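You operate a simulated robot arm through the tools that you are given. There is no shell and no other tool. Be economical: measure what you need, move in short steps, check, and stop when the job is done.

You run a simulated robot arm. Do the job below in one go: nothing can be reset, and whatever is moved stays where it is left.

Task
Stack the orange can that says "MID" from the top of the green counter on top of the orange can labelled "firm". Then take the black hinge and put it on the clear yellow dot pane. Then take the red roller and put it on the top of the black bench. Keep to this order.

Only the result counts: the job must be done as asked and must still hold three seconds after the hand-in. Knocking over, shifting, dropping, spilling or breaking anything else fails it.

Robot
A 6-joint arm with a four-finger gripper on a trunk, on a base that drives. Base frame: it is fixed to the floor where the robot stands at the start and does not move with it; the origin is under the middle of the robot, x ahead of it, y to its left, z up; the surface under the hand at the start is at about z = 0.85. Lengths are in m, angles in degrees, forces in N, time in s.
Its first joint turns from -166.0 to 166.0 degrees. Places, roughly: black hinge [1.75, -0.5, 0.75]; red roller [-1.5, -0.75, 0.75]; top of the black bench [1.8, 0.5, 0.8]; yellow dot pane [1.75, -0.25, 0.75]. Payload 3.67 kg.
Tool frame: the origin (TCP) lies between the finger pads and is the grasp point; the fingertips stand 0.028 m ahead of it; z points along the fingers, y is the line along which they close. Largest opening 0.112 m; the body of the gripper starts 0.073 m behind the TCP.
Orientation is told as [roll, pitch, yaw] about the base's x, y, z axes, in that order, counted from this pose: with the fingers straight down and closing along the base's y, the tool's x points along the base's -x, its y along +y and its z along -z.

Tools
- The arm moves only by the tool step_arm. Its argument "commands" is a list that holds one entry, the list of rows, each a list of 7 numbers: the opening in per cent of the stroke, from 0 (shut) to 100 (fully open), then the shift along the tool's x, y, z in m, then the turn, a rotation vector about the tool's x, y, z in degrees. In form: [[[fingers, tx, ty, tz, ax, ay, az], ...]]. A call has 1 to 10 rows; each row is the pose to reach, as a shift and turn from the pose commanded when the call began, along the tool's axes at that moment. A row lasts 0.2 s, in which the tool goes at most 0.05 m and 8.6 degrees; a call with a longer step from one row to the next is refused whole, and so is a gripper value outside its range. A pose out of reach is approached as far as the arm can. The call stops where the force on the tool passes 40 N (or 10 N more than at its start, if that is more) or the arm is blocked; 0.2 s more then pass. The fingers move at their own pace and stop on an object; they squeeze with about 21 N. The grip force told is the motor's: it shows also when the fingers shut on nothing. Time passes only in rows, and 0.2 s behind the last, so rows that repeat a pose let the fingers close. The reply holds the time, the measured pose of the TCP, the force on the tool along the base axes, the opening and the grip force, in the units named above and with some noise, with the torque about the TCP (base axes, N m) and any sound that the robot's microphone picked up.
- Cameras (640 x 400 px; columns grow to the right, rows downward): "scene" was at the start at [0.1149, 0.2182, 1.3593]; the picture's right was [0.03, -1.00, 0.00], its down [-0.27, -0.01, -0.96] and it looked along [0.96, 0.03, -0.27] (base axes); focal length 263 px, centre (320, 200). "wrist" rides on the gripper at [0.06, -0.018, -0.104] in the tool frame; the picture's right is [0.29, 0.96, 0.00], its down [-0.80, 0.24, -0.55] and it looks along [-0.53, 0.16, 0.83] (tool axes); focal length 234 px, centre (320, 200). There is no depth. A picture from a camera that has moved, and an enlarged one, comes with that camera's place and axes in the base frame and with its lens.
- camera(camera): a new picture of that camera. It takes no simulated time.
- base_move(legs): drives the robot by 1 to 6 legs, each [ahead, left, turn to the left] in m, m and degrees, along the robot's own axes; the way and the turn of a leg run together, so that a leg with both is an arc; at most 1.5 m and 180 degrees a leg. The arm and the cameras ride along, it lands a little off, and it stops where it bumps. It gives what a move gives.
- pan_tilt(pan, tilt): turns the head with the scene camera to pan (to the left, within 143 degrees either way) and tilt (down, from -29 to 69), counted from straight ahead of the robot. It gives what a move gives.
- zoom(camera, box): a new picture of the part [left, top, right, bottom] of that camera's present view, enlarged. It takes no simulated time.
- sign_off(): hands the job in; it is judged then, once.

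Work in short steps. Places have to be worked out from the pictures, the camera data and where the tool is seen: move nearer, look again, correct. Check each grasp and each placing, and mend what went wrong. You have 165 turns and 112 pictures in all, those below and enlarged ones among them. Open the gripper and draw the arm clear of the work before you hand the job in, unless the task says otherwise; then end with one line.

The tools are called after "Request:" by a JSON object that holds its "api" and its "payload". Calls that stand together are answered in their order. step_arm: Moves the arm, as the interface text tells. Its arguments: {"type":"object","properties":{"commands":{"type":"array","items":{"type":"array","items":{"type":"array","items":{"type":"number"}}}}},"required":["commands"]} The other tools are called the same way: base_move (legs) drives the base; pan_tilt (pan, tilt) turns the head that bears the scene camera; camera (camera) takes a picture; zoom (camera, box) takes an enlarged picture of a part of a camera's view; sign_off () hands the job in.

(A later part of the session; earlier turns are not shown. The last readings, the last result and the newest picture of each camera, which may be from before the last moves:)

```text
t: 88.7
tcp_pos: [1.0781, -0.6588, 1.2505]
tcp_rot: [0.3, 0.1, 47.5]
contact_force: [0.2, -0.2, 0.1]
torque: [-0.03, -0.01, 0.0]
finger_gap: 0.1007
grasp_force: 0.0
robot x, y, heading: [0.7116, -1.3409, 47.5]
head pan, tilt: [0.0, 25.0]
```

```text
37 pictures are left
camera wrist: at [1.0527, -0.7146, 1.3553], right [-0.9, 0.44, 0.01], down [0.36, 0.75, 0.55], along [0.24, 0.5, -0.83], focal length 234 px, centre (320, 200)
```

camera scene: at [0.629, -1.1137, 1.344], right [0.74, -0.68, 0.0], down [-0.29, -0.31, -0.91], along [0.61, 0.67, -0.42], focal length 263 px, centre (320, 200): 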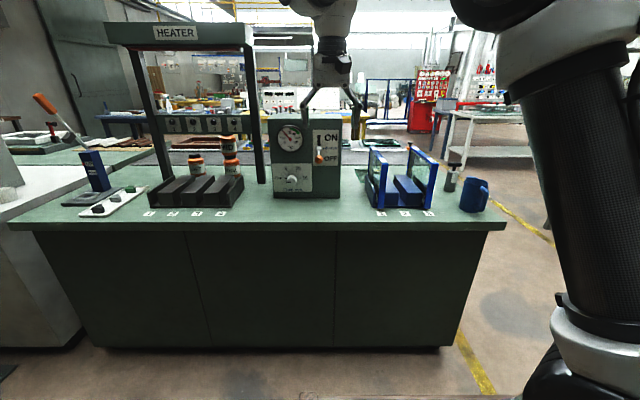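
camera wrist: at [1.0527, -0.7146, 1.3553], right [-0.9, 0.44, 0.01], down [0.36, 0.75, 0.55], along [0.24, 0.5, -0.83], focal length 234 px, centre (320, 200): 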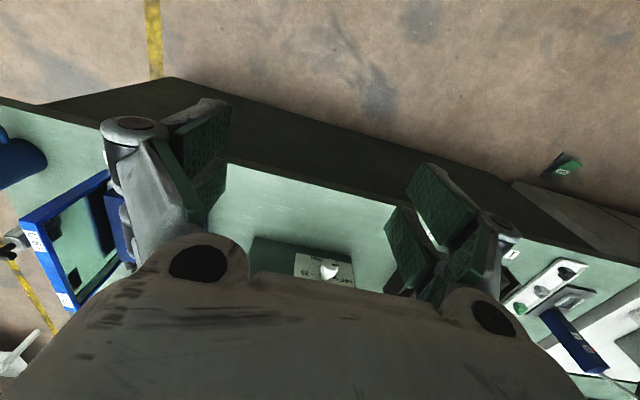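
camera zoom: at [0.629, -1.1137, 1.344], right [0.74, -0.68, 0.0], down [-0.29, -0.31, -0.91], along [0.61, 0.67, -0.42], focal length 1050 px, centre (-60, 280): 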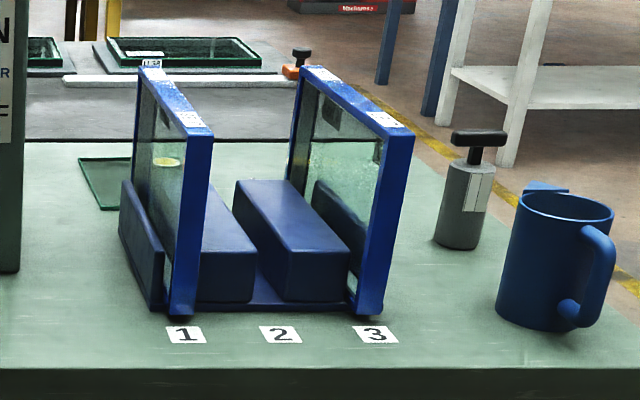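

There are glass panes in the blue frames and one lying flat behind. I'll raise the hand, shift it right, drive forward 0.35 m, and look from above.

Request:
{"api": "step_arm", "payload": {"commands": [[[90, 0, -0.03, -0.04, 0, 0, 0], [90, 0, -0.06, -0.08, 0, 0, 0], [90, 0, -0.09, -0.12, 0, 0, 0], [90, 0, -0.12, -0.15, 0, 0, 0], [90, 0, -0.16, -0.17, 0, 0, 0]]]}}

Request:
{"api": "base_move", "payload": {"legs": [[0.35, 0, 0]]}}

Request:
{"api": "camera", "payload": {"camera": "wrist"}}

Request:
{"api": "pan_tilt", "payload": {"pan": -5, "tilt": 30}}

Request:
{"api": "camera", "payload": {"camera": "scene"}}

```text
t: 89.9
tcp_pos: [1.1937, -0.7731, 1.401]
tcp_rot: [0.3, -0.3, 47.4]
contact_force: [0.3, 1.0, -0.1]
torque: [-0.05, -0.06, 0.01]
finger_gap: 0.1007
grasp_force: 0.0
out of reach, approached as far as the arm can: row 4, 5
robot x, y, heading: [0.7112, -1.3404, 47.5]
head pan, tilt: [0.0, 25.0]
```

```text
t: 92.2
tcp_pos: [1.4316, -0.5191, 1.4031]
tcp_rot: [0.4, -0.2, 47.2]
contact_force: [0.0, 0.2, -0.7]
torque: [0.0, 0.01, 0.03]
finger_gap: 0.1005
grasp_force: 0.1
robot x, y, heading: [0.9444, -1.0852, 47.6]
head pan, tilt: [0.0, 25.0]
```

```text
36 pictures are left
camera wrist: at [1.4052, -0.5745, 1.5059], right [-0.9, 0.44, 0.0], down [0.37, 0.74, 0.56], along [0.24, 0.5, -0.83], focal length 234 px, centre (320, 200)
```

wrist: 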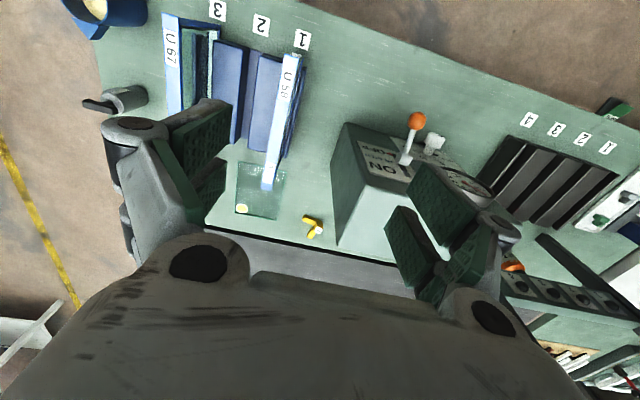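

```text
t: 92.8
tcp_pos: [1.4316, -0.5179, 1.401]
tcp_rot: [0.4, -0.2, 47.3]
contact_force: [0.2, -0.2, -0.1]
torque: [-0.01, 0.02, 0.01]
finger_gap: 0.1008
grasp_force: 0.0
robot x, y, heading: [0.9482, -1.0839, 47.5]
head pan, tilt: [-5.0, 30.0]
```

```text
35 pictures are left
camera scene: at [0.8699, -0.8634, 1.3361], right [0.67, -0.74, 0.0], down [-0.37, -0.34, -0.87], along [0.64, 0.58, -0.5], focal length 263 px, centre (320, 200)
```

scene: 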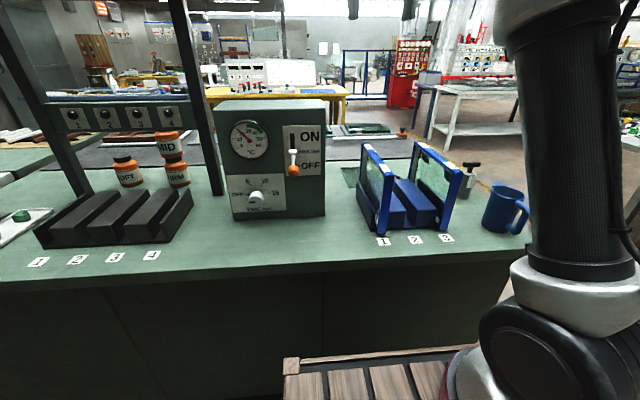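

The flat pane with a yellow dot is visible at the centre. I'll zoom in to find the black hinge.

Request:
{"api": "zoom", "payload": {"camera": "wrist", "box": [70, 60, 350, 250]}}

Request:
{"api": "zoom", "payload": {"camera": "scene", "box": [330, 120, 490, 245]}}

```text
2.11 times, centred on (210, 155) of wrist
camera zoom: at [1.4052, -0.5744, 1.5059], right [-0.9, 0.44, 0.0], down [0.37, 0.74, 0.56], along [0.24, 0.5, -0.83], focal length 493 px, centre (552, 295)
```

zoom: 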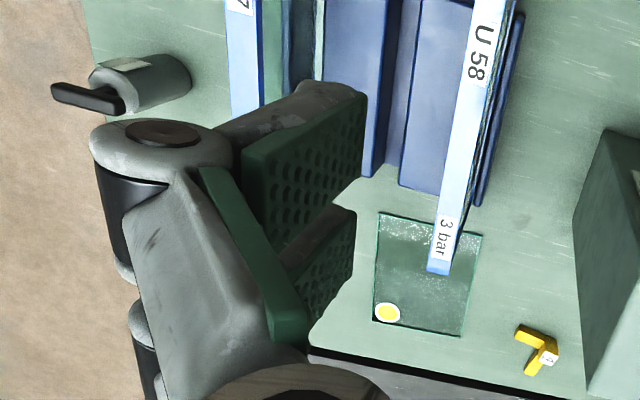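

```text
3.20 times, centred on (410, 182) of scene
camera zoom: at [0.8699, -0.8634, 1.3361], right [0.67, -0.74, 0.0], down [-0.37, -0.34, -0.87], along [0.64, 0.58, -0.5], focal length 840 px, centre (32, 256)
```

zoom: 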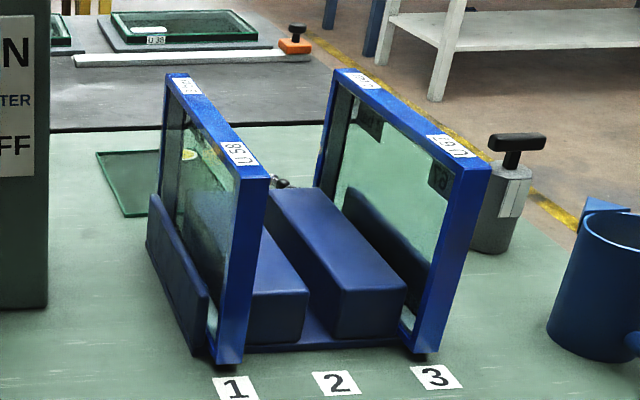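

The hinge seems to sit behind the blue rack, hidden by the finger. I'll drive right 0.2 m and look again.

Request:
{"api": "base_move", "payload": {"legs": [[0, -0.2, 0]]}}

Request:
{"api": "step_arm", "payload": {"commands": [[[90, -0.03, 0, 0.03, 0, 0, 0], [90, -0.07, 0, 0.05, 0, 0, 0], [90, -0.1, 0, 0.05, 0, 0, 0]]]}}

Request:
{"api": "camera", "payload": {"camera": "wrist"}}

```text
t: 94.5
tcp_pos: [1.5796, -0.6547, 1.402]
tcp_rot: [0.5, -0.2, 47.2]
contact_force: [-0.1, 0.0, 0.6]
torque: [0.01, 0.0, 0.01]
finger_gap: 0.1008
grasp_force: 0.1
robot x, y, heading: [1.0931, -1.2195, 47.3]
head pan, tilt: [-5.0, 30.0]
```

```text
t: 95.2
tcp_pos: [1.6449, -0.5842, 1.3484]
tcp_rot: [0.4, -0.5, 47.2]
contact_force: [-0.2, -0.9, 0.8]
torque: [0.06, -0.07, -0.01]
finger_gap: 0.1007
grasp_force: 0.1
out of reach, approached as far as the arm can: row 3
robot x, y, heading: [1.0894, -1.2199, 47.2]
head pan, tilt: [-5.0, 30.0]
```

```text
32 pictures are left
camera wrist: at [1.6178, -0.6416, 1.4509], right [-0.9, 0.44, 0.0], down [0.36, 0.74, 0.56], along [0.24, 0.51, -0.83], focal length 234 px, centre (320, 200)
```

wrist: 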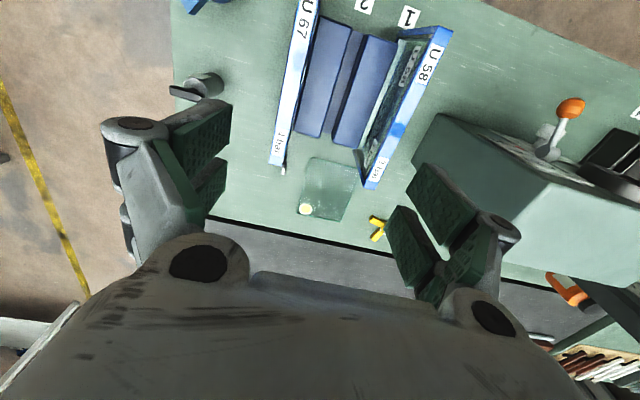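

I'll zoom near the pane and the U67 frame end.

Request:
{"api": "zoom", "payload": {"camera": "wrist", "box": [240, 110, 400, 250]}}

```text
2.86 times, centred on (320, 180) of wrist
camera zoom: at [1.6178, -0.6416, 1.4509], right [-0.9, 0.44, 0.0], down [0.36, 0.74, 0.56], along [0.24, 0.51, -0.83], focal length 669 px, centre (320, 257)
```

zoom: 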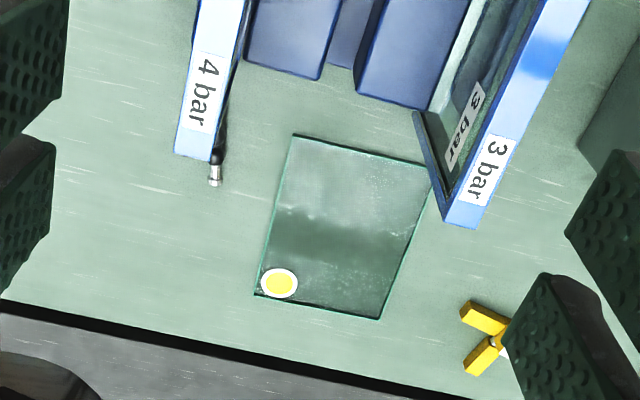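

The hinge's silver-ended tip shows at about (1.84, −.42), mostly hidden behind the U67 frame. I'll move in 0.15 m and right 0.08 m for a view from above.

Request:
{"api": "base_move", "payload": {"legs": [[0.15, -0.08, 0]]}}

Request:
{"api": "camera", "payload": {"camera": "wrist"}}

```text
t: 96.7
tcp_pos: [1.806, -0.5277, 1.3468]
tcp_rot: [0.3, -0.3, 47.3]
contact_force: [0.0, 0.6, -0.2]
torque: [0.03, 0.01, 0.0]
finger_gap: 0.1006
grasp_force: 0.0
robot x, y, heading: [1.2522, -1.1662, 47.5]
head pan, tilt: [-5.0, 30.0]
```

```text
30 pictures are left
camera wrist: at [1.7783, -0.5843, 1.4503], right [-0.9, 0.44, 0.0], down [0.36, 0.74, 0.56], along [0.24, 0.51, -0.83], focal length 234 px, centre (320, 200)
```

wrist: 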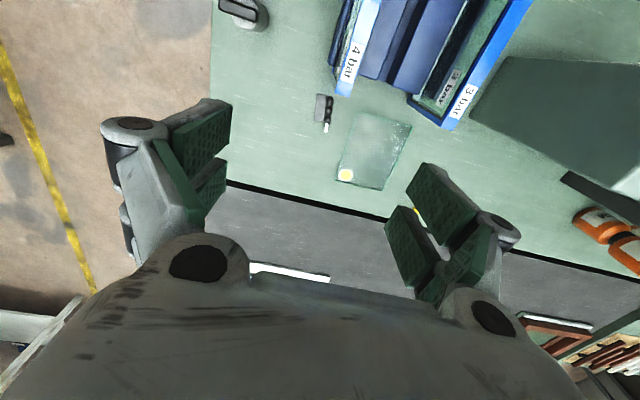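

Now the hinge is fully visible near (324, 112). I'll zoom in for measurement.

Request:
{"api": "zoom", "payload": {"camera": "wrist", "box": [280, 60, 440, 200]}}

```text
2.86 times, centred on (360, 130) of wrist
camera zoom: at [1.7783, -0.5843, 1.4503], right [-0.9, 0.44, 0.0], down [0.36, 0.74, 0.56], along [0.24, 0.51, -0.83], focal length 669 px, centre (206, 400)
```

zoom: 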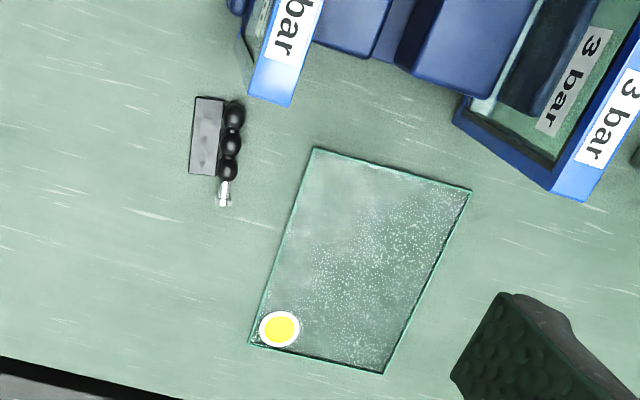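

Measurements:
- **Hinge:** centre ≈ (1.829, −.465), long axis ≈ 60°, width 3.6 cm.
- **Pane:** flat, about 0.15×0.20 m, centre ≈ (1.762, −.297).
- **Frames:** tops at z≈1.05, ending at v≈.80.

I'll move over the hinge, turn 12° to close across its width, and descend partly.

Request:
{"api": "step_arm", "payload": {"commands": [[[90, -0.02, 0.01, 0.03, 0, 0, -4], [90, -0.04, 0.02, 0.06, 0, 0, -8], [90, -0.062, 0.025, 0.09, 0, 0, -12], [90, -0.062, 0.025, 0.13, 0, 0, -12], [90, -0.062, 0.025, 0.17, 0, 0, -12], [90, -0.062, 0.025, 0.21, 0, 0, -12], [90, -0.062, 0.025, 0.25, 0, 0, -12], [90, -0.062, 0.025, 0.29, 0, 0, -12]]]}}

Request:
{"api": "camera", "payload": {"camera": "wrist"}}

```text
t: 98.5
tcp_pos: [1.8284, -0.4621, 1.056]
tcp_rot: [0.3, -0.5, 59.2]
contact_force: [0.7, 0.0, 0.6]
torque: [0.04, 0.03, 0.0]
finger_gap: 0.1008
grasp_force: 0.0
robot x, y, heading: [1.2535, -1.1639, 47.5]
head pan, tilt: [-5.0, 30.0]
```

```text
28 pictures are left
camera wrist: at [1.8136, -0.5237, 1.1601], right [-0.97, 0.24, 0.0], down [0.2, 0.8, 0.56], along [0.13, 0.55, -0.83], focal length 234 px, centre (320, 200)
```

wrist: 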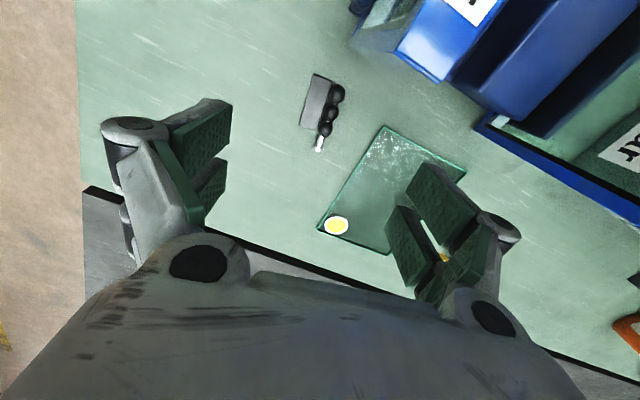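

The hinge centre comes to (1.826, −.460) and the TCP is within 2 mm. I'll narrow the fingers to about 6.7 cm and descend.

Request:
{"api": "step_arm", "payload": {"commands": [[[60, 0, 0, 0.04, 0, 0, 0], [60, 0, 0, 0.08, 0, 0, 0], [60, 0, 0, 0.12, 0, 0, 0], [60, 0, 0, 0.15, 0, 0, 0], [60, 0, 0, 0.15, 0, 0, 0]]]}}

Request:
{"api": "camera", "payload": {"camera": "wrist"}}

```text
t: 99.7
tcp_pos: [1.8291, -0.46, 0.9059]
tcp_rot: [0.3, -0.4, 59.3]
contact_force: [-0.4, 0.2, 0.4]
torque: [0.02, 0.0, -0.01]
finger_gap: 0.0669
grasp_force: 0.0
robot x, y, heading: [1.2579, -1.166, 47.4]
head pan, tilt: [-5.0, 30.0]
```

```text
27 pictures are left
camera wrist: at [1.8144, -0.5218, 1.0105], right [-0.97, 0.24, 0.0], down [0.2, 0.8, 0.56], along [0.13, 0.55, -0.83], focal length 234 px, centre (320, 200)
```

wrist: 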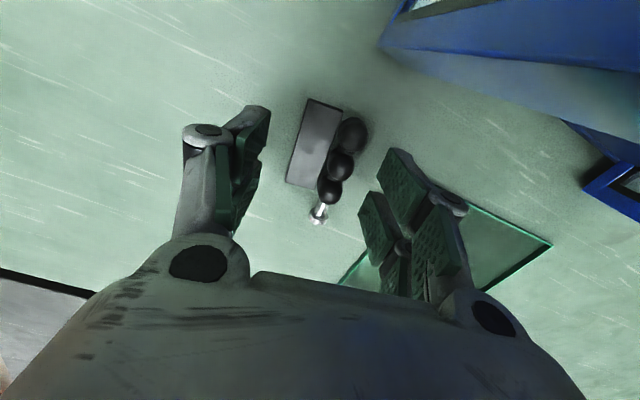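

The hinge lies between the fingers. I'll go down to .883 and close.

Request:
{"api": "step_arm", "payload": {"commands": [[[60, 0, 0.003, 0.012, 0, 0, 0], [60, 0, 0.003, 0.023, 0, 0, 0], [60, 0, 0.003, 0.023, 0, 0, 0], [5, 0, 0.003, 0.023, 0, 0, 0], [5, 0, 0.003, 0.023, 0, 0, 0], [5, 0, 0.003, 0.023, 0, 0, 0]]]}}

Request:
{"api": "camera", "payload": {"camera": "wrist"}}

```text
t: 101.1
tcp_pos: [1.8267, -0.4588, 0.883]
tcp_rot: [0.3, -0.6, 59.3]
contact_force: [0.7, 0.2, -0.1]
torque: [-0.01, -0.04, 0.0]
finger_gap: 0.0177
grasp_force: 21.0
robot x, y, heading: [1.2537, -1.1662, 47.5]
head pan, tilt: [-5.0, 30.0]
```

```text
26 pictures are left
camera wrist: at [1.8115, -0.5204, 0.9876], right [-0.97, 0.24, 0.0], down [0.2, 0.8, 0.56], along [0.13, 0.55, -0.83], focal length 234 px, centre (320, 200)
```

wrist: 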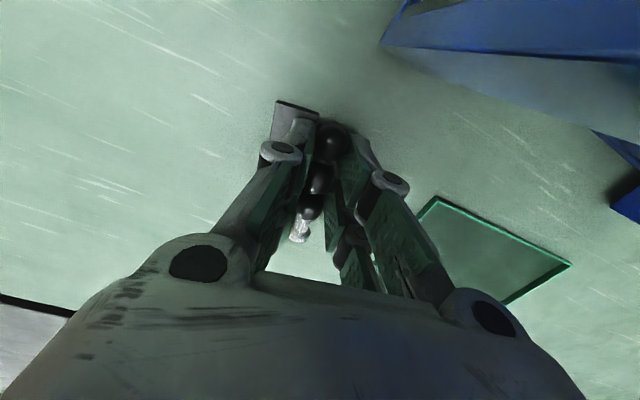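

The fingers hold the hinge by its barrel (1.8 cm). I'll lift it and check.

Request:
{"api": "step_arm", "payload": {"commands": [[[5, 0, 0, -0.02, 0, 0, 0], [5, 0, 0, -0.06, 0, 0, 0], [5, 0, 0, -0.1, 0, 0, 0], [5, 0, 0, -0.12, 0, 0, 0]]]}}

Request:
{"api": "camera", "payload": {"camera": "wrist"}}

```text
t: 102.1
tcp_pos: [1.8255, -0.4603, 1.0049]
tcp_rot: [0.3, -0.4, 59.3]
contact_force: [0.3, -0.9, -0.4]
torque: [-0.01, 0.03, 0.0]
finger_gap: 0.0175
grasp_force: 21.3
robot x, y, heading: [1.253, -1.1678, 47.3]
head pan, tilt: [-5.0, 30.0]
```

```text
25 pictures are left
camera wrist: at [1.8116, -0.5218, 1.1083], right [-0.97, 0.24, 0.0], down [0.2, 0.8, 0.56], along [0.13, 0.55, -0.83], focal length 234 px, centre (320, 200)
```

wrist: 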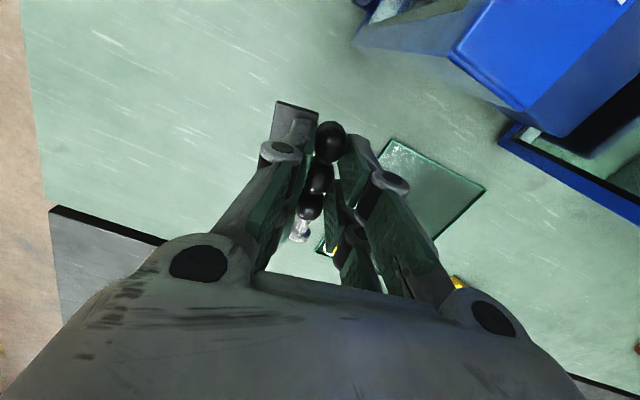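

Lifted securely. I'll shift the base forward 4.5 cm and left 12 cm towards the pane.

Request:
{"api": "base_move", "payload": {"legs": [[0.045, 0.12, 0]]}}

Request:
{"api": "camera", "payload": {"camera": "wrist"}}

```text
t: 103.4
tcp_pos: [1.7684, -0.3465, 1.0035]
tcp_rot: [0.3, -0.5, 59.2]
contact_force: [0.5, 0.3, -1.7]
torque: [0.02, 0.0, 0.02]
finger_gap: 0.0173
grasp_force: 20.6
robot x, y, heading: [1.1956, -1.053, 47.2]
head pan, tilt: [-5.0, 30.0]
```

```text
24 pictures are left
camera wrist: at [1.7541, -0.4072, 1.1082], right [-0.97, 0.24, 0.0], down [0.2, 0.8, 0.56], along [0.13, 0.55, -0.83], focal length 234 px, centre (320, 200)
```

wrist: 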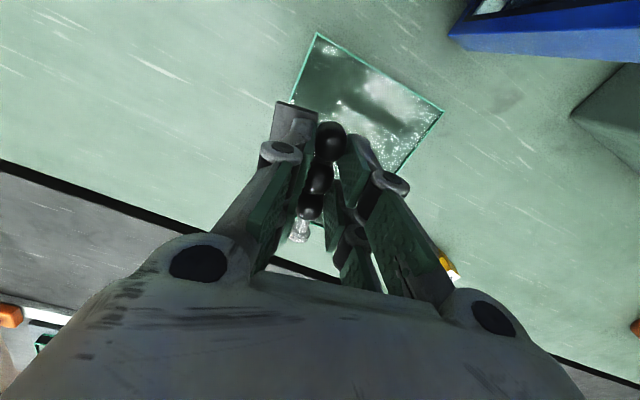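

The pane's position is confirmed. I'll move 3.8 cm forward and 3.6 cm left to its centre, then descend.

Request:
{"api": "step_arm", "payload": {"commands": [[[5, -0.02, 0.018, 0, 0, 0, 0], [5, -0.038, 0.036, 0, 0, 0, 0], [5, -0.038, 0.036, 0.04, 0, 0, 0], [5, -0.038, 0.036, 0.08, 0, 0, 0], [5, -0.038, 0.036, 0.1, 0, 0, 0], [5, -0.038, 0.036, 0.1, 0, 0, 0]]]}}

Request:
{"api": "camera", "payload": {"camera": "wrist"}}

```text
t: 104.8
tcp_pos: [1.757, -0.2935, 0.9044]
tcp_rot: [0.3, -0.4, 59.4]
contact_force: [-0.6, 0.0, -1.0]
torque: [0.0, -0.03, 0.01]
finger_gap: 0.0176
grasp_force: 21.0
robot x, y, heading: [1.1957, -1.0535, 47.3]
head pan, tilt: [-5.0, 30.0]
```

```text
23 pictures are left
camera wrist: at [1.7419, -0.3548, 1.0086], right [-0.97, 0.24, 0.0], down [0.2, 0.8, 0.56], along [0.13, 0.55, -0.83], focal length 234 px, centre (320, 200)
```

wrist: 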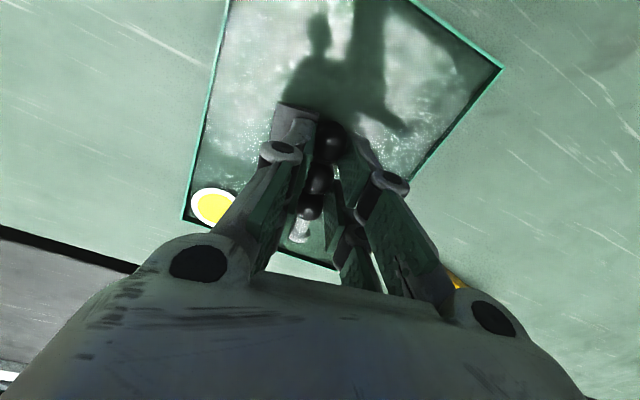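

The hinge is above the pane. I'll lower gently to contact.

Request:
{"api": "step_arm", "payload": {"commands": [[[5, 0, 0, 0.006, 0, 0, 0], [5, 0, 0, 0.011, 0, 0, 0], [5, 0, 0, 0.013, 0, 0, 0]]]}}

Request:
{"api": "step_arm", "payload": {"commands": [[[5, 0, 0, 0.002, 0, 0, 0], [5, 0, 0, 0.004, 0, 0, 0]]]}}

```text
t: 105.6
tcp_pos: [1.7571, -0.2942, 0.891]
tcp_rot: [0.3, -0.5, 59.4]
contact_force: [-0.4, 0.1, 0.7]
torque: [0.02, 0.04, -0.05]
finger_gap: 0.0175
grasp_force: 21.3
robot x, y, heading: [1.1975, -1.0535, 47.2]
head pan, tilt: [-5.0, 30.0]
```

```text
t: 106.2
tcp_pos: [1.7565, -0.2942, 0.8885]
tcp_rot: [0.3, -0.6, 59.5]
contact_force: [-1.6, -2.3, 13.9]
torque: [-0.3, 0.17, -0.02]
finger_gap: 0.0174
grasp_force: 20.8
robot x, y, heading: [1.1952, -1.0494, 47.2]
head pan, tilt: [-5.0, 30.0]
```

Contact is made. I'll relieve 1 mm, open modestly and lift away.

Request:
{"api": "step_arm", "payload": {"commands": [[[5, 0, 0, -0.0015, 0, 0, 0], [45, 0, 0, -0.0015, 0, 0, 0], [45, 0, 0, -0.0015, 0, 0, 0], [45, 0, 0, -0.03, 0, 0, 0], [45, 0, 0, -0.08, 0, 0, 0], [45, 0, 0, -0.12, 0, 0, 0]]]}}

Request:
{"api": "camera", "payload": {"camera": "wrist"}}

```text
t: 107.6
tcp_pos: [1.7576, -0.2953, 1.0075]
tcp_rot: [0.3, -0.3, 59.3]
contact_force: [0.9, 0.5, 0.0]
torque: [-0.04, -0.03, 0.04]
finger_gap: 0.0505
grasp_force: 0.2
robot x, y, heading: [1.194, -1.0522, 47.7]
head pan, tilt: [-5.0, 30.0]
```

```text
22 pictures are left
camera wrist: at [1.7427, -0.356, 1.1113], right [-0.97, 0.24, 0.0], down [0.2, 0.8, 0.56], along [0.13, 0.54, -0.83], focal length 234 px, centre (320, 200)
```

wrist: 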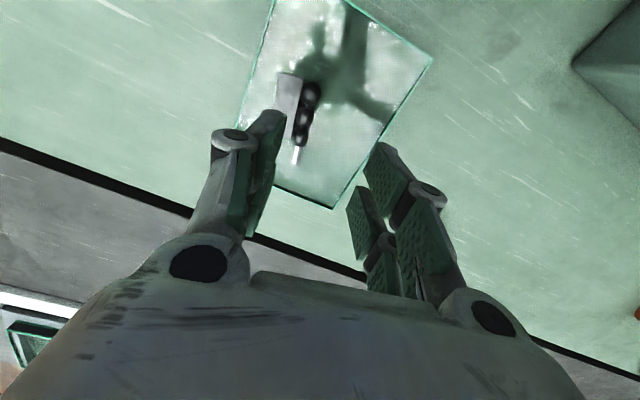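

The hinge rests on the pane, clear of the dot. I'll lift, retract the arm and realign the wrist, then back away for the roller.

Request:
{"api": "step_arm", "payload": {"commands": [[[45, 0, 0, -0.05, 0, 0, 0], [45, 0, 0, -0.1, 0, 0, 0], [45, 0, 0, -0.15, 0, 0, 0], [45, 0.045, 0.01, -0.16, 0, 0, 2], [45, 0.09, 0.02, -0.17, 0, 0, 4], [45, 0.135, 0.03, -0.18, 0, 0, 6], [45, 0.18, 0.04, -0.19, 0, 0, 8], [45, 0.225, 0.05, -0.2, 0, 0, 10], [45, 0.27, 0.06, -0.2, 0, 0, 12], [45, 0.315, 0.068, -0.2, 0, 0, 12]]]}}

Request:
{"api": "base_move", "payload": {"legs": [[-0.46, 0, 0], [0, 0, 180]]}}

```text
t: 109.8
tcp_pos: [1.5384, -0.5352, 1.2039]
tcp_rot: [0.3, -0.3, 47.3]
contact_force: [-0.3, 0.7, -0.5]
torque: [-0.09, 0.05, 0.03]
finger_gap: 0.0503
grasp_force: 0.1
robot x, y, heading: [1.1969, -1.0508, 47.4]
head pan, tilt: [-5.0, 30.0]
```

```text
t: 119.9
tcp_pos: [0.5495, -1.9131, 1.2062]
tcp_rot: [0.4, -0.5, -132.0]
contact_force: [0.1, 1.0, 0.5]
torque: [0.03, 0.04, 0.0]
finger_gap: 0.0504
grasp_force: 0.0
robot x, y, heading: [0.8814, -1.393, -131.7]
head pan, tilt: [-5.0, 30.0]
```

Turned around in the aisle. I'll drive 2.2 m along it, to the right, to face the bench with the roller.

Request:
{"api": "base_move", "payload": {"legs": [[0, -1.1, 0], [0, -1.1, 0]]}}

Request:
{"api": "pan_tilt", "payload": {"pan": 0, "tilt": 25}}

Request:
{"api": "camera", "payload": {"camera": "scene"}}

```text
t: 130.8
tcp_pos: [-1.0845, -0.4374, 1.2051]
tcp_rot: [0.4, -0.4, -132.6]
contact_force: [-0.2, 0.3, 0.8]
torque: [0.0, -0.02, 0.04]
finger_gap: 0.0504
grasp_force: 0.1
robot x, y, heading: [-0.7456, 0.0791, -132.4]
head pan, tilt: [-5.0, 30.0]
```

```text
t: 131.4
tcp_pos: [-1.0841, -0.4379, 1.2059]
tcp_rot: [0.4, -0.4, -132.5]
contact_force: [0.3, 0.9, -0.4]
torque: [-0.02, 0.04, 0.01]
finger_gap: 0.0505
grasp_force: 0.1
robot x, y, heading: [-0.7469, 0.0826, -132.3]
head pan, tilt: [0.0, 25.0]
```

```text
21 pictures are left
camera scene: at [-0.6602, -0.147, 1.344], right [-0.74, 0.68, 0.0], down [0.29, 0.31, -0.91], along [-0.61, -0.67, -0.42], focal length 263 px, centre (320, 200)
```

scene: 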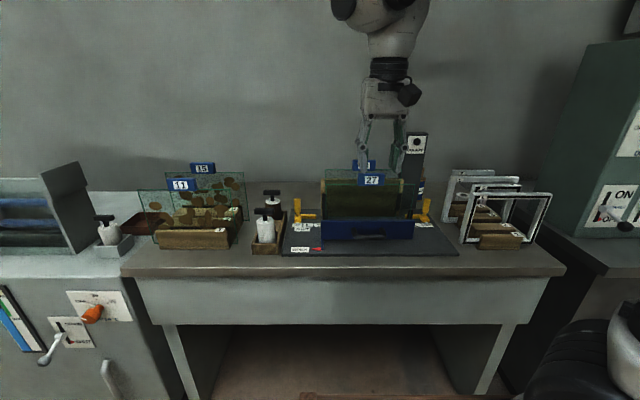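

I'll zoom in on the bench items to find the red roller.

Request:
{"api": "zoom", "payload": {"camera": "scene", "box": [130, 150, 290, 260]}}

Request:
{"api": "zoom", "payload": {"camera": "scene", "box": [270, 130, 550, 270]}}

Request:
{"api": "camera", "payload": {"camera": "wrist"}}

```text
3.64 times, centred on (210, 205) of scene
camera zoom: at [-0.6602, -0.147, 1.344], right [-0.74, 0.68, 0.0], down [0.29, 0.31, -0.91], along [-0.61, -0.67, -0.42], focal length 955 px, centre (720, 182)
```

zoom: 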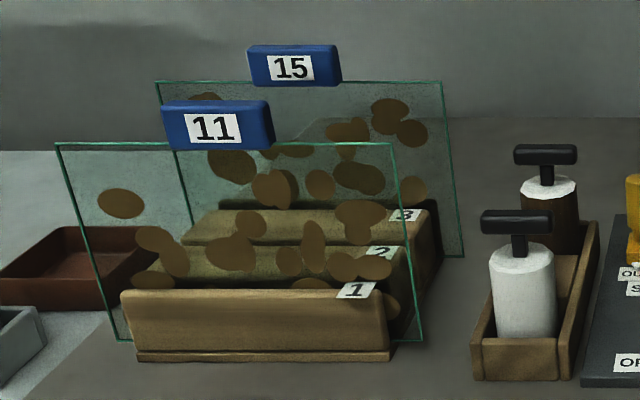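

```text
2.29 times, centred on (410, 200) of scene
camera zoom: at [-0.6602, -0.147, 1.344], right [-0.74, 0.68, 0.0], down [0.29, 0.31, -0.91], along [-0.61, -0.67, -0.42], focal length 600 px, centre (114, 200)
```

zoom: 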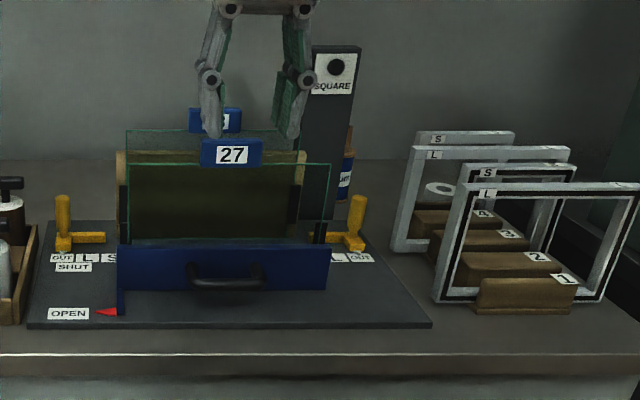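

```text
18 pictures are left
camera wrist: at [-1.0563, -0.3792, 1.3091], right [0.9, -0.44, 0.0], down [-0.36, -0.74, 0.56], along [-0.24, -0.51, -0.83], focal length 234 px, centre (320, 200)
```

wrist: 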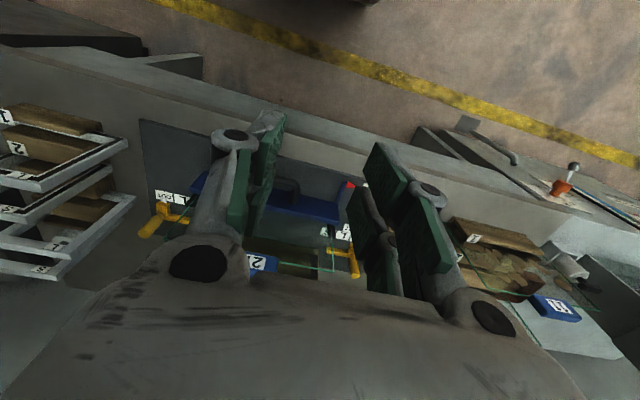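

The roller isn't visible; it's likely behind the glass station or the tower. I'll raise the hand above everything and drive forward 0.28 m to look behind from above.

Request:
{"api": "step_arm", "payload": {"commands": [[[90, 0, 0, -0.05, 0, 0, 0], [90, 0, 0, -0.1, 0, 0, 0], [90, 0, 0, -0.15, 0, 0, 0]]]}}

Request:
{"api": "base_move", "payload": {"legs": [[0.28, 0, 0]]}}

Request:
{"api": "camera", "payload": {"camera": "wrist"}}

```text
t: 132.2
tcp_pos: [-1.0831, -0.4367, 1.3581]
tcp_rot: [0.3, -0.4, -132.5]
contact_force: [0.1, 0.4, 0.2]
torque: [-0.01, -0.02, 0.01]
finger_gap: 0.1012
grasp_force: 0.0
robot x, y, heading: [-0.7472, 0.0801, -132.3]
head pan, tilt: [0.0, 25.0]
```

```text
t: 134.2
tcp_pos: [-1.2741, -0.643, 1.3559]
tcp_rot: [0.4, -0.4, -132.6]
contact_force: [-0.7, -0.2, 0.3]
torque: [-0.03, 0.01, -0.02]
finger_gap: 0.1006
grasp_force: 0.0
robot x, y, heading: [-0.9347, -0.1258, -132.7]
head pan, tilt: [0.0, 25.0]
```

```text
17 pictures are left
camera wrist: at [-1.2462, -0.5846, 1.4605], right [0.9, -0.44, 0.0], down [-0.36, -0.74, 0.56], along [-0.24, -0.51, -0.83], focal length 234 px, centre (320, 200)
```

wrist: 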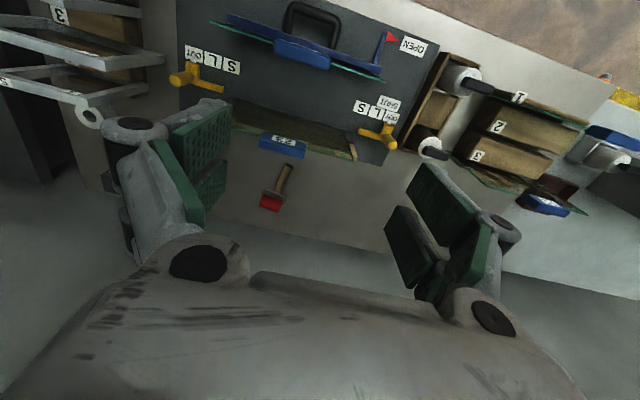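

Found it: a red-headed tool with a wooden handle lies behind the station. I'll zoom in to measure.

Request:
{"api": "zoom", "payload": {"camera": "wrist", "box": [200, 90, 400, 230]}}

```text
2.86 times, centred on (300, 160) of wrist
camera zoom: at [-1.2462, -0.5846, 1.4605], right [0.9, -0.44, 0.0], down [-0.36, -0.74, 0.56], along [-0.24, -0.51, -0.83], focal length 669 px, centre (377, 314)
```

zoom: 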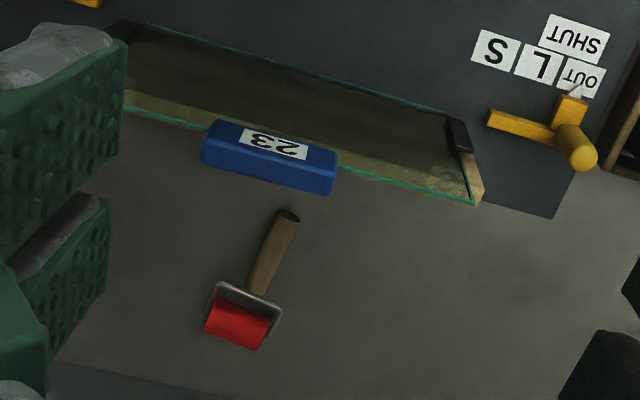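

Triangulation gives a bench surface z≈.85, handle from (−1.447, −.800) to (−1.519, −.861), and a rear pane top z≈1.10 at v≈−1.42. I'll drive 4 cm forward and reach over the pane, lowering to about 1.15 above the roller.

Request:
{"api": "base_move", "payload": {"legs": [[0.04, 0, 0]]}}

Request:
{"api": "step_arm", "payload": {"commands": [[[75, -0.04, -0.005, 0.03, 0, 0, 1], [75, -0.08, -0.01, 0.06, 0, 0, 2], [75, -0.12, -0.015, 0.09, 0, 0, 3], [75, -0.16, -0.02, 0.12, 0, 0, 4], [75, -0.2, -0.025, 0.15, 0, 0, 5], [75, -0.23, -0.029, 0.175, 0, 0, 6], [75, -0.258, -0.029, 0.2, 0, 0, 7], [75, -0.258, -0.029, 0.2, 0, 0, 7]]]}}

Request:
{"api": "camera", "payload": {"camera": "wrist"}}

```text
t: 135.1
tcp_pos: [-1.3014, -0.6712, 1.3556]
tcp_rot: [0.3, -0.4, -132.6]
contact_force: [0.9, 0.1, -0.2]
torque: [0.02, -0.05, 0.01]
finger_gap: 0.1007
grasp_force: 0.0
robot x, y, heading: [-0.9559, -0.1581, -132.9]
head pan, tilt: [0.0, 25.0]
```

```text
refused: row 1 steps farther than a row can; nothing moved
```

```text
15 pictures are left
camera wrist: at [-1.2733, -0.6137, 1.4605], right [0.9, -0.44, 0.0], down [-0.36, -0.74, 0.56], along [-0.24, -0.51, -0.83], focal length 234 px, centre (320, 200)
```

wrist: 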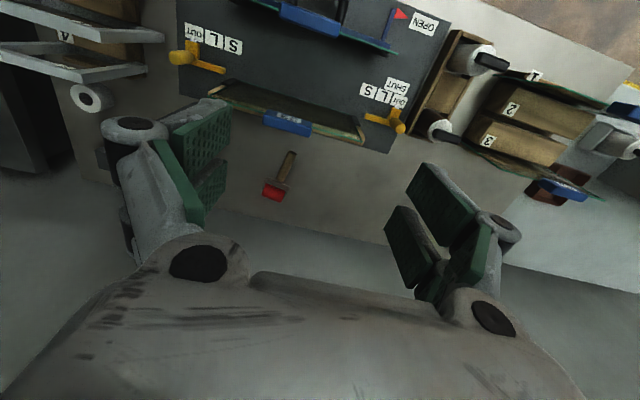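

The step was slightly too long; I'll resend it with smaller steps.

Request:
{"api": "step_arm", "payload": {"commands": [[[75, -0.037, -0.005, 0.027, 0, 0, 1], [75, -0.074, -0.01, 0.054, 0, 0, 2], [75, -0.111, -0.015, 0.081, 0, 0, 3], [75, -0.148, -0.02, 0.108, 0, 0, 4], [75, -0.185, -0.025, 0.135, 0, 0, 5], [75, -0.222, -0.029, 0.162, 0, 0, 6], [75, -0.258, -0.029, 0.19, 0, 0, 7], [75, -0.258, -0.029, 0.2, 0, 0, 7]]]}}

Request:
{"api": "camera", "payload": {"camera": "wrist"}}

```text
t: 136.9
tcp_pos: [-1.4985, -0.8424, 1.1581]
tcp_rot: [0.4, -0.4, -139.7]
contact_force: [-0.5, 0.3, 1.5]
torque: [-0.05, 0.03, 0.02]
finger_gap: 0.0837
grasp_force: 0.2
robot x, y, heading: [-0.9607, -0.1542, -132.8]
head pan, tilt: [0.0, 25.0]
```

```text
14 pictures are left
camera wrist: at [-1.463, -0.7887, 1.2619], right [0.84, -0.54, 0.01], down [-0.45, -0.69, 0.56], along [-0.3, -0.47, -0.83], focal length 234 px, centre (320, 200)
```

wrist: 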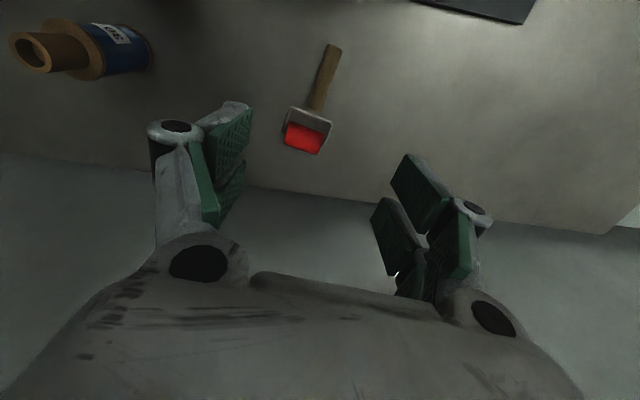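

The hand is aligned with the handle. I'll shift 8 mm back, narrow the fingers and descend to .884.

Request:
{"api": "step_arm", "payload": {"commands": [[[50, 0.008, 0, 0.045, 0, 0, 0], [50, 0.008, 0, 0.09, 0, 0, 0], [50, 0.008, 0, 0.135, 0, 0, 0], [50, 0.008, 0, 0.18, 0, 0, 0], [50, 0.008, 0, 0.22, 0, 0, 0], [50, 0.008, 0, 0.24, 0, 0, 0], [50, 0.008, 0, 0.24, 0, 0, 0]]]}}

Request:
{"api": "camera", "payload": {"camera": "wrist"}}

```text
t: 138.5
tcp_pos: [-1.4919, -0.8401, 0.9182]
tcp_rot: [0.4, -0.4, -139.6]
contact_force: [-0.1, -0.8, 0.6]
torque: [0.0, 0.0, 0.0]
finger_gap: 0.0555
grasp_force: 0.1
robot x, y, heading: [-0.9646, -0.1572, -132.6]
head pan, tilt: [0.0, 25.0]
```

```text
13 pictures are left
camera wrist: at [-1.4566, -0.7865, 1.0222], right [0.84, -0.54, 0.01], down [-0.45, -0.69, 0.56], along [-0.3, -0.47, -0.83], focal length 234 px, centre (320, 200)
```

wrist: 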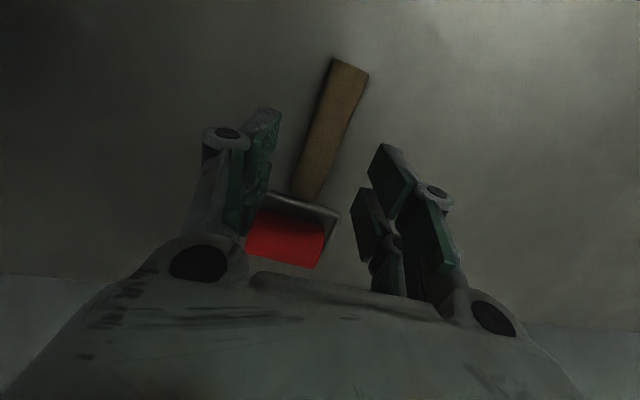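

The handle is centred under the TCP. I'll lower 3 cm and close.

Request:
{"api": "step_arm", "payload": {"commands": [[[50, 0, 0, 0.016, 0, 0, 0], [50, 0, 0, 0.03, 0, 0, 0], [50, 0, 0, 0.03, 0, 0, 0], [0, 0, 0, 0.03, 0, 0, 0], [0, 0, 0, 0.03, 0, 0, 0], [0, 0, 0, 0.03, 0, 0, 0]]]}}

Request:
{"api": "step_arm", "payload": {"commands": [[[0, 0, 0, -0.03, 0, 0, 0], [0, 0, 0, -0.06, 0, 0, 0]]]}}

Request:
{"api": "camera", "payload": {"camera": "wrist"}}

```text
t: 139.9
tcp_pos: [-1.4911, -0.8415, 0.8885]
tcp_rot: [0.5, -0.3, -139.6]
contact_force: [-0.5, -0.6, 0.4]
torque: [0.05, -0.04, -0.01]
finger_gap: 0.0234
grasp_force: 21.4
robot x, y, heading: [-0.961, -0.1557, -132.6]
head pan, tilt: [0.0, 25.0]
```

```text
t: 140.5
tcp_pos: [-1.4918, -0.8417, 0.9491]
tcp_rot: [0.3, -0.3, -139.7]
contact_force: [-0.3, -0.4, -1.4]
torque: [0.03, -0.04, -0.01]
finger_gap: 0.0236
grasp_force: 20.4
robot x, y, heading: [-0.958, -0.1557, -133.0]
head pan, tilt: [0.0, 25.0]
```

```text
12 pictures are left
camera wrist: at [-1.4564, -0.7867, 1.052], right [0.84, -0.54, 0.0], down [-0.45, -0.69, 0.56], along [-0.3, -0.47, -0.83], focal length 234 px, centre (320, 200)
```

wrist: 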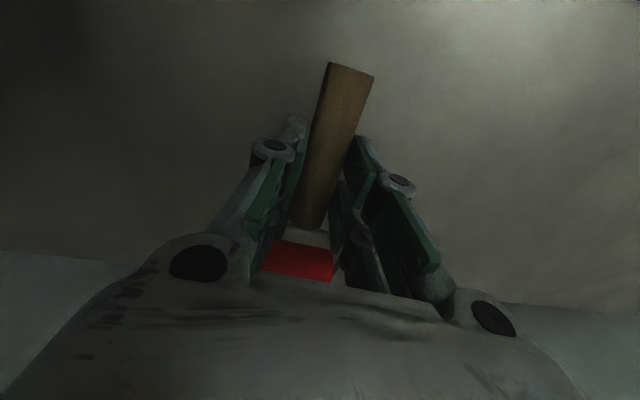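

Grasped. I'll retrace: up to 1.16, then back over the pane, rising to 1.36.

Request:
{"api": "step_arm", "payload": {"commands": [[[0, 0, 0, -0.045, 0, 0, 0], [0, 0, 0, -0.09, 0, 0, 0], [0, 0, 0, -0.135, 0, 0, 0], [0, 0, 0, -0.18, 0, 0, 0], [0, 0, 0, -0.21, 0, 0, 0], [0, 0.02, 0, -0.24, 0, 0, 0]]]}}

Request:
{"api": "step_arm", "payload": {"commands": [[[0, 0.037, 0, -0.027, 0, 0, 0], [0, 0.074, 0, -0.054, 0, 0, 0], [0, 0.111, 0, -0.081, 0, 0, 0], [0, 0.148, 0, -0.108, 0, 0, 0], [0, 0.185, 0, -0.135, 0, 0, 0], [0, 0.225, 0, -0.15, 0, 0, 0]]]}}

Request:
{"api": "base_move", "payload": {"legs": [[-0.3, 0, 0]]}}

```text
t: 141.9
tcp_pos: [-1.4773, -0.8242, 1.1876]
tcp_rot: [0.5, -0.3, -139.8]
contact_force: [-0.7, 0.1, -2.1]
torque: [0.1, -0.07, 0.02]
finger_gap: 0.0233
grasp_force: 21.4
robot x, y, heading: [-0.9606, -0.1561, -132.6]
head pan, tilt: [0.0, 25.0]
```

```text
t: 143.3
tcp_pos: [-1.3041, -0.6787, 1.3367]
tcp_rot: [0.4, -0.2, -139.7]
contact_force: [-1.3, -0.9, -3.2]
torque: [0.17, -0.1, 0.0]
finger_gap: 0.0233
grasp_force: 20.7
robot x, y, heading: [-0.9586, -0.1585, -132.8]
head pan, tilt: [0.0, 25.0]
```

```text
t: 145.3
tcp_pos: [-1.0992, -0.4578, 1.336]
tcp_rot: [0.4, -0.4, -139.4]
contact_force: [0.4, 0.2, -1.0]
torque: [0.07, -0.07, -0.02]
finger_gap: 0.0235
grasp_force: 21.4
robot x, y, heading: [-0.7587, 0.0649, -132.4]
head pan, tilt: [0.0, 25.0]
```

The roller is secured. I'll drive along the aisle (robot's left) past the right end of the counter, then turn right to face along the bench.

Request:
{"api": "base_move", "payload": {"legs": [[0, 1.5, 0], [0, 1.5, 0], [0, 0.15, 0], [0, 0, -90]]}}

Request:
{"api": "pan_tilt", "payload": {"pan": -60, "tilt": 25}}

Request:
{"api": "camera", "payload": {"camera": "scene"}}

```text
t: 164.5
tcp_pos: [1.0437, -1.7026, 1.3371]
tcp_rot: [0.3, -0.4, 131.1]
contact_force: [-0.5, -0.3, -1.8]
torque: [-0.04, -0.03, -0.03]
finger_gap: 0.0235
grasp_force: 21.1
robot x, y, heading: [1.5705, -2.0412, 137.9]
head pan, tilt: [0.0, 25.0]
```

```text
t: 165.8
tcp_pos: [1.0422, -1.7014, 1.3369]
tcp_rot: [0.4, -0.3, 131.1]
contact_force: [1.2, -0.1, -1.1]
torque: [-0.03, -0.07, 0.0]
finger_gap: 0.0231
grasp_force: 20.1
robot x, y, heading: [1.5686, -2.0422, 138.1]
head pan, tilt: [-60.0, 25.0]
```

```text
11 pictures are left
camera scene: at [1.4323, -2.0965, 1.344], right [0.98, -0.21, 0.0], down [-0.09, -0.41, -0.91], along [0.19, 0.89, -0.42], focal length 263 px, centre (320, 200)
```

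scene: 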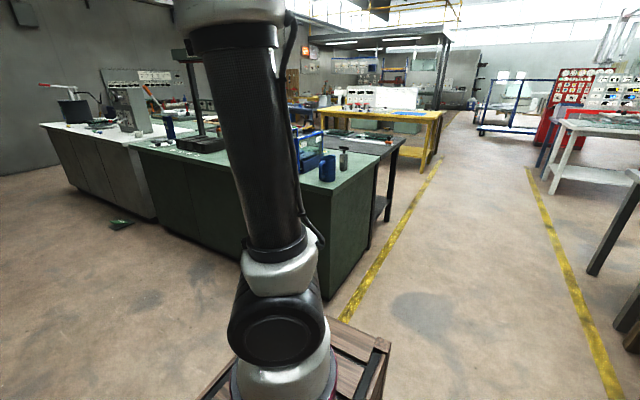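

The corridor past the counter end is clear. I'll drive right 1.8 m to stand off the bench's end.

Request:
{"api": "base_move", "payload": {"legs": [[0, -0.9, 0], [0, -0.92, 0]]}}

Request:
{"api": "pan_tilt", "payload": {"pan": -5, "tilt": 30}}

Request:
{"api": "camera", "payload": {"camera": "scene"}}

Request:
{"api": "camera", "payload": {"camera": "wrist"}}

```text
t: 174.9
tcp_pos: [2.2527, -0.3604, 1.3362]
tcp_rot: [0.5, -0.4, 130.9]
contact_force: [0.4, -0.3, -1.0]
torque: [-0.06, -0.06, 0.02]
finger_gap: 0.0235
grasp_force: 21.4
robot x, y, heading: [2.7809, -0.6988, 138.0]
head pan, tilt: [-60.0, 25.0]
```

```text
t: 176.2
tcp_pos: [2.253, -0.3604, 1.3362]
tcp_rot: [0.5, -0.3, 130.9]
contact_force: [0.5, 0.6, -1.0]
torque: [-0.08, -0.03, 0.0]
finger_gap: 0.0235
grasp_force: 21.7
robot x, y, heading: [2.781, -0.701, 137.8]
head pan, tilt: [-5.0, 30.0]
```

```text
10 pictures are left
camera scene: at [2.5607, -0.7805, 1.336], right [0.73, 0.68, 0.0], down [0.34, -0.37, -0.87], along [-0.59, 0.63, -0.5], focal length 263 px, centre (320, 200)
```

scene: 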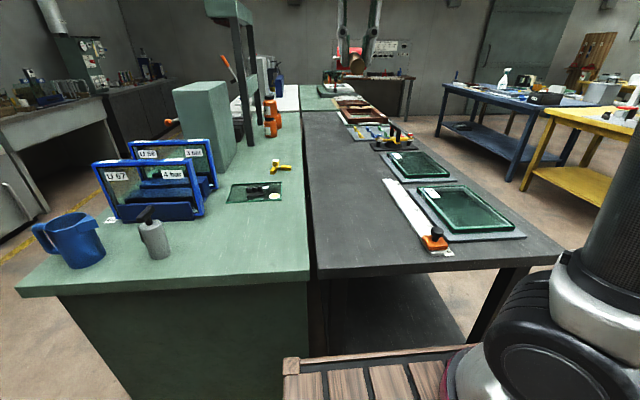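

```text
9 pictures are left
camera wrist: at [2.3076, -0.3943, 1.4404], right [-0.54, -0.84, 0.0], down [-0.7, 0.45, 0.56], along [-0.48, 0.3, -0.83], focal length 234 px, centre (320, 200)
```

wrist: 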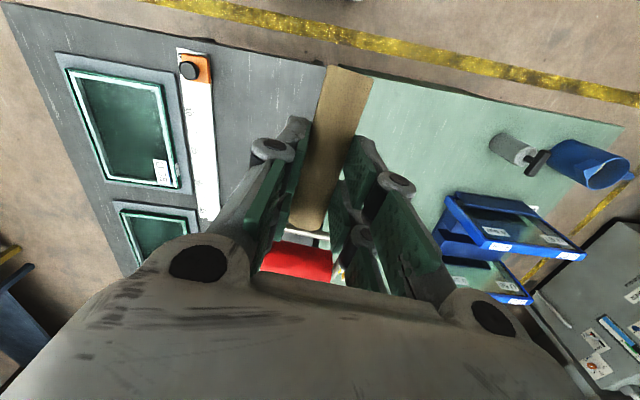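

The strip of black bench between the counter and the white bar (v 1.19–1.50) is empty. I'll reach to (2.164, −.131) and lower to about 1.04.

Request:
{"api": "step_arm", "payload": {"commands": [[[0, -0.0387, -0.0138, 0.02, 0, 0, 0], [0, -0.0774, -0.0277, 0.04, 0, 0, 0], [0, -0.116, -0.0415, 0.06, 0, 0, 0], [0, -0.1547, -0.0553, 0.08, 0, 0, 0], [0, -0.1934, -0.0692, 0.1, 0, 0, 0], [0, -0.232, -0.083, 0.12, 0, 0, 0], [0, -0.232, -0.083, 0.165, 0, 0, 0], [0, -0.232, -0.083, 0.21, 0, 0, 0], [0, -0.232, -0.083, 0.255, 0, 0, 0], [0, -0.232, -0.083, 0.3, 0, 0, 0]]]}}

Request:
{"api": "camera", "payload": {"camera": "scene"}}

Request:
{"api": "camera", "payload": {"camera": "wrist"}}

```text
t: 178.4
tcp_pos: [2.1614, -0.1313, 1.0376]
tcp_rot: [0.4, -0.5, 131.0]
contact_force: [0.5, 0.2, -0.8]
torque: [-0.01, -0.02, 0.03]
finger_gap: 0.0234
grasp_force: 20.8
robot x, y, heading: [2.7796, -0.6962, 138.1]
head pan, tilt: [-5.0, 30.0]
```

```text
8 pictures are left
camera scene: at [2.5609, -0.7807, 1.3361], right [0.73, 0.68, 0.0], down [0.34, -0.37, -0.87], along [-0.59, 0.63, -0.5], focal length 263 px, centre (320, 200)
```

scene: 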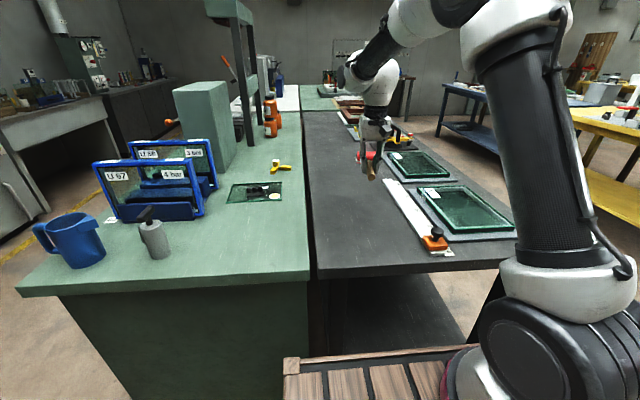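

```text
7 pictures are left
camera wrist: at [2.2162, -0.1637, 1.1414], right [-0.54, -0.84, 0.0], down [-0.7, 0.45, 0.56], along [-0.48, 0.3, -0.83], focal length 234 px, centre (320, 200)
```

wrist: 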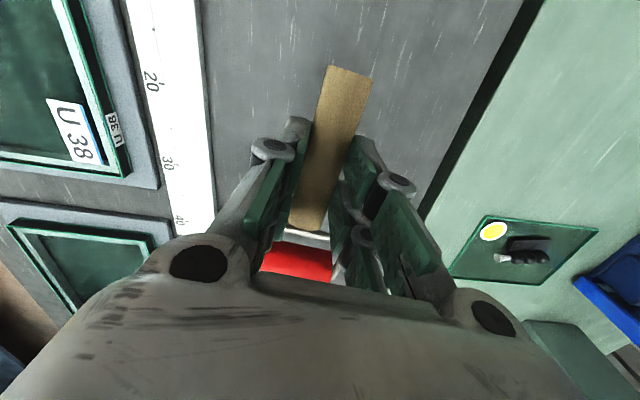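

The roller is centred over the free strip. I'll lower to about .90, then make small steps to contact.

Request:
{"api": "step_arm", "payload": {"commands": [[[0, 0, 0, 0.04, 0, 0, 0], [0, 0, 0, 0.08, 0, 0, 0], [0, 0, 0, 0.115, 0, 0, 0], [0, 0, 0, 0.135, 0, 0, 0], [0, 0, 0, 0.14, 0, 0, 0]]]}}

Request:
{"api": "step_arm", "payload": {"commands": [[[0, 0, 0, 0.004, 0, 0, 0], [0, 0, 0, 0.008, 0, 0, 0], [0, 0, 0, 0.01, 0, 0, 0]]]}}

```text
t: 179.6
tcp_pos: [2.1603, -0.1312, 0.8966]
tcp_rot: [0.4, -0.4, 130.8]
contact_force: [0.3, -1.0, -0.4]
torque: [-0.05, -0.02, -0.04]
finger_gap: 0.0237
grasp_force: 21.1
robot x, y, heading: [2.7789, -0.6997, 138.0]
head pan, tilt: [-5.0, 30.0]
```

```text
t: 180.4
tcp_pos: [2.1601, -0.1316, 0.8877]
tcp_rot: [0.4, -0.4, 130.9]
contact_force: [0.7, -0.7, 6.3]
torque: [0.35, 0.36, -0.02]
finger_gap: 0.0233
grasp_force: 21.4
robot x, y, heading: [2.7803, -0.7017, 137.6]
head pan, tilt: [-5.0, 30.0]
```

Contact at .888, so the bench top is at .85. I'll open and lift away.

Request:
{"api": "step_arm", "payload": {"commands": [[[0, 0, 0, 0.001, 0, 0, 0], [50, 0, 0, 0.001, 0, 0, 0], [60, 0, 0, 0.001, 0, 0, 0], [60, 0, 0, 0.001, 0, 0, 0], [60, 0, 0, -0.04, 0, 0, 0], [60, 0, 0, -0.085, 0, 0, 0], [60, 0, 0, -0.13, 0, 0, 0]]]}}

Request:
{"api": "camera", "payload": {"camera": "wrist"}}

```text
t: 182.0
tcp_pos: [2.1613, -0.1321, 1.0181]
tcp_rot: [0.3, -0.3, 130.9]
contact_force: [-0.1, 0.6, -0.5]
torque: [0.02, -0.04, 0.01]
finger_gap: 0.0673
grasp_force: 0.1
robot x, y, heading: [2.7796, -0.698, 137.9]
head pan, tilt: [-5.0, 30.0]
```

```text
6 pictures are left
camera wrist: at [2.216, -0.1646, 1.122], right [-0.54, -0.84, 0.0], down [-0.7, 0.45, 0.56], along [-0.47, 0.3, -0.83], focal length 234 px, centre (320, 200)
```

wrist: 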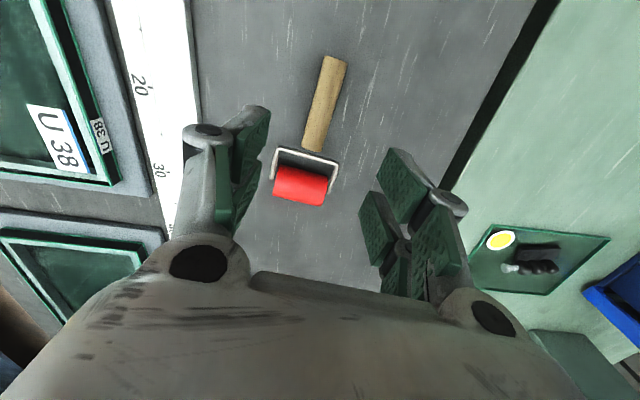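

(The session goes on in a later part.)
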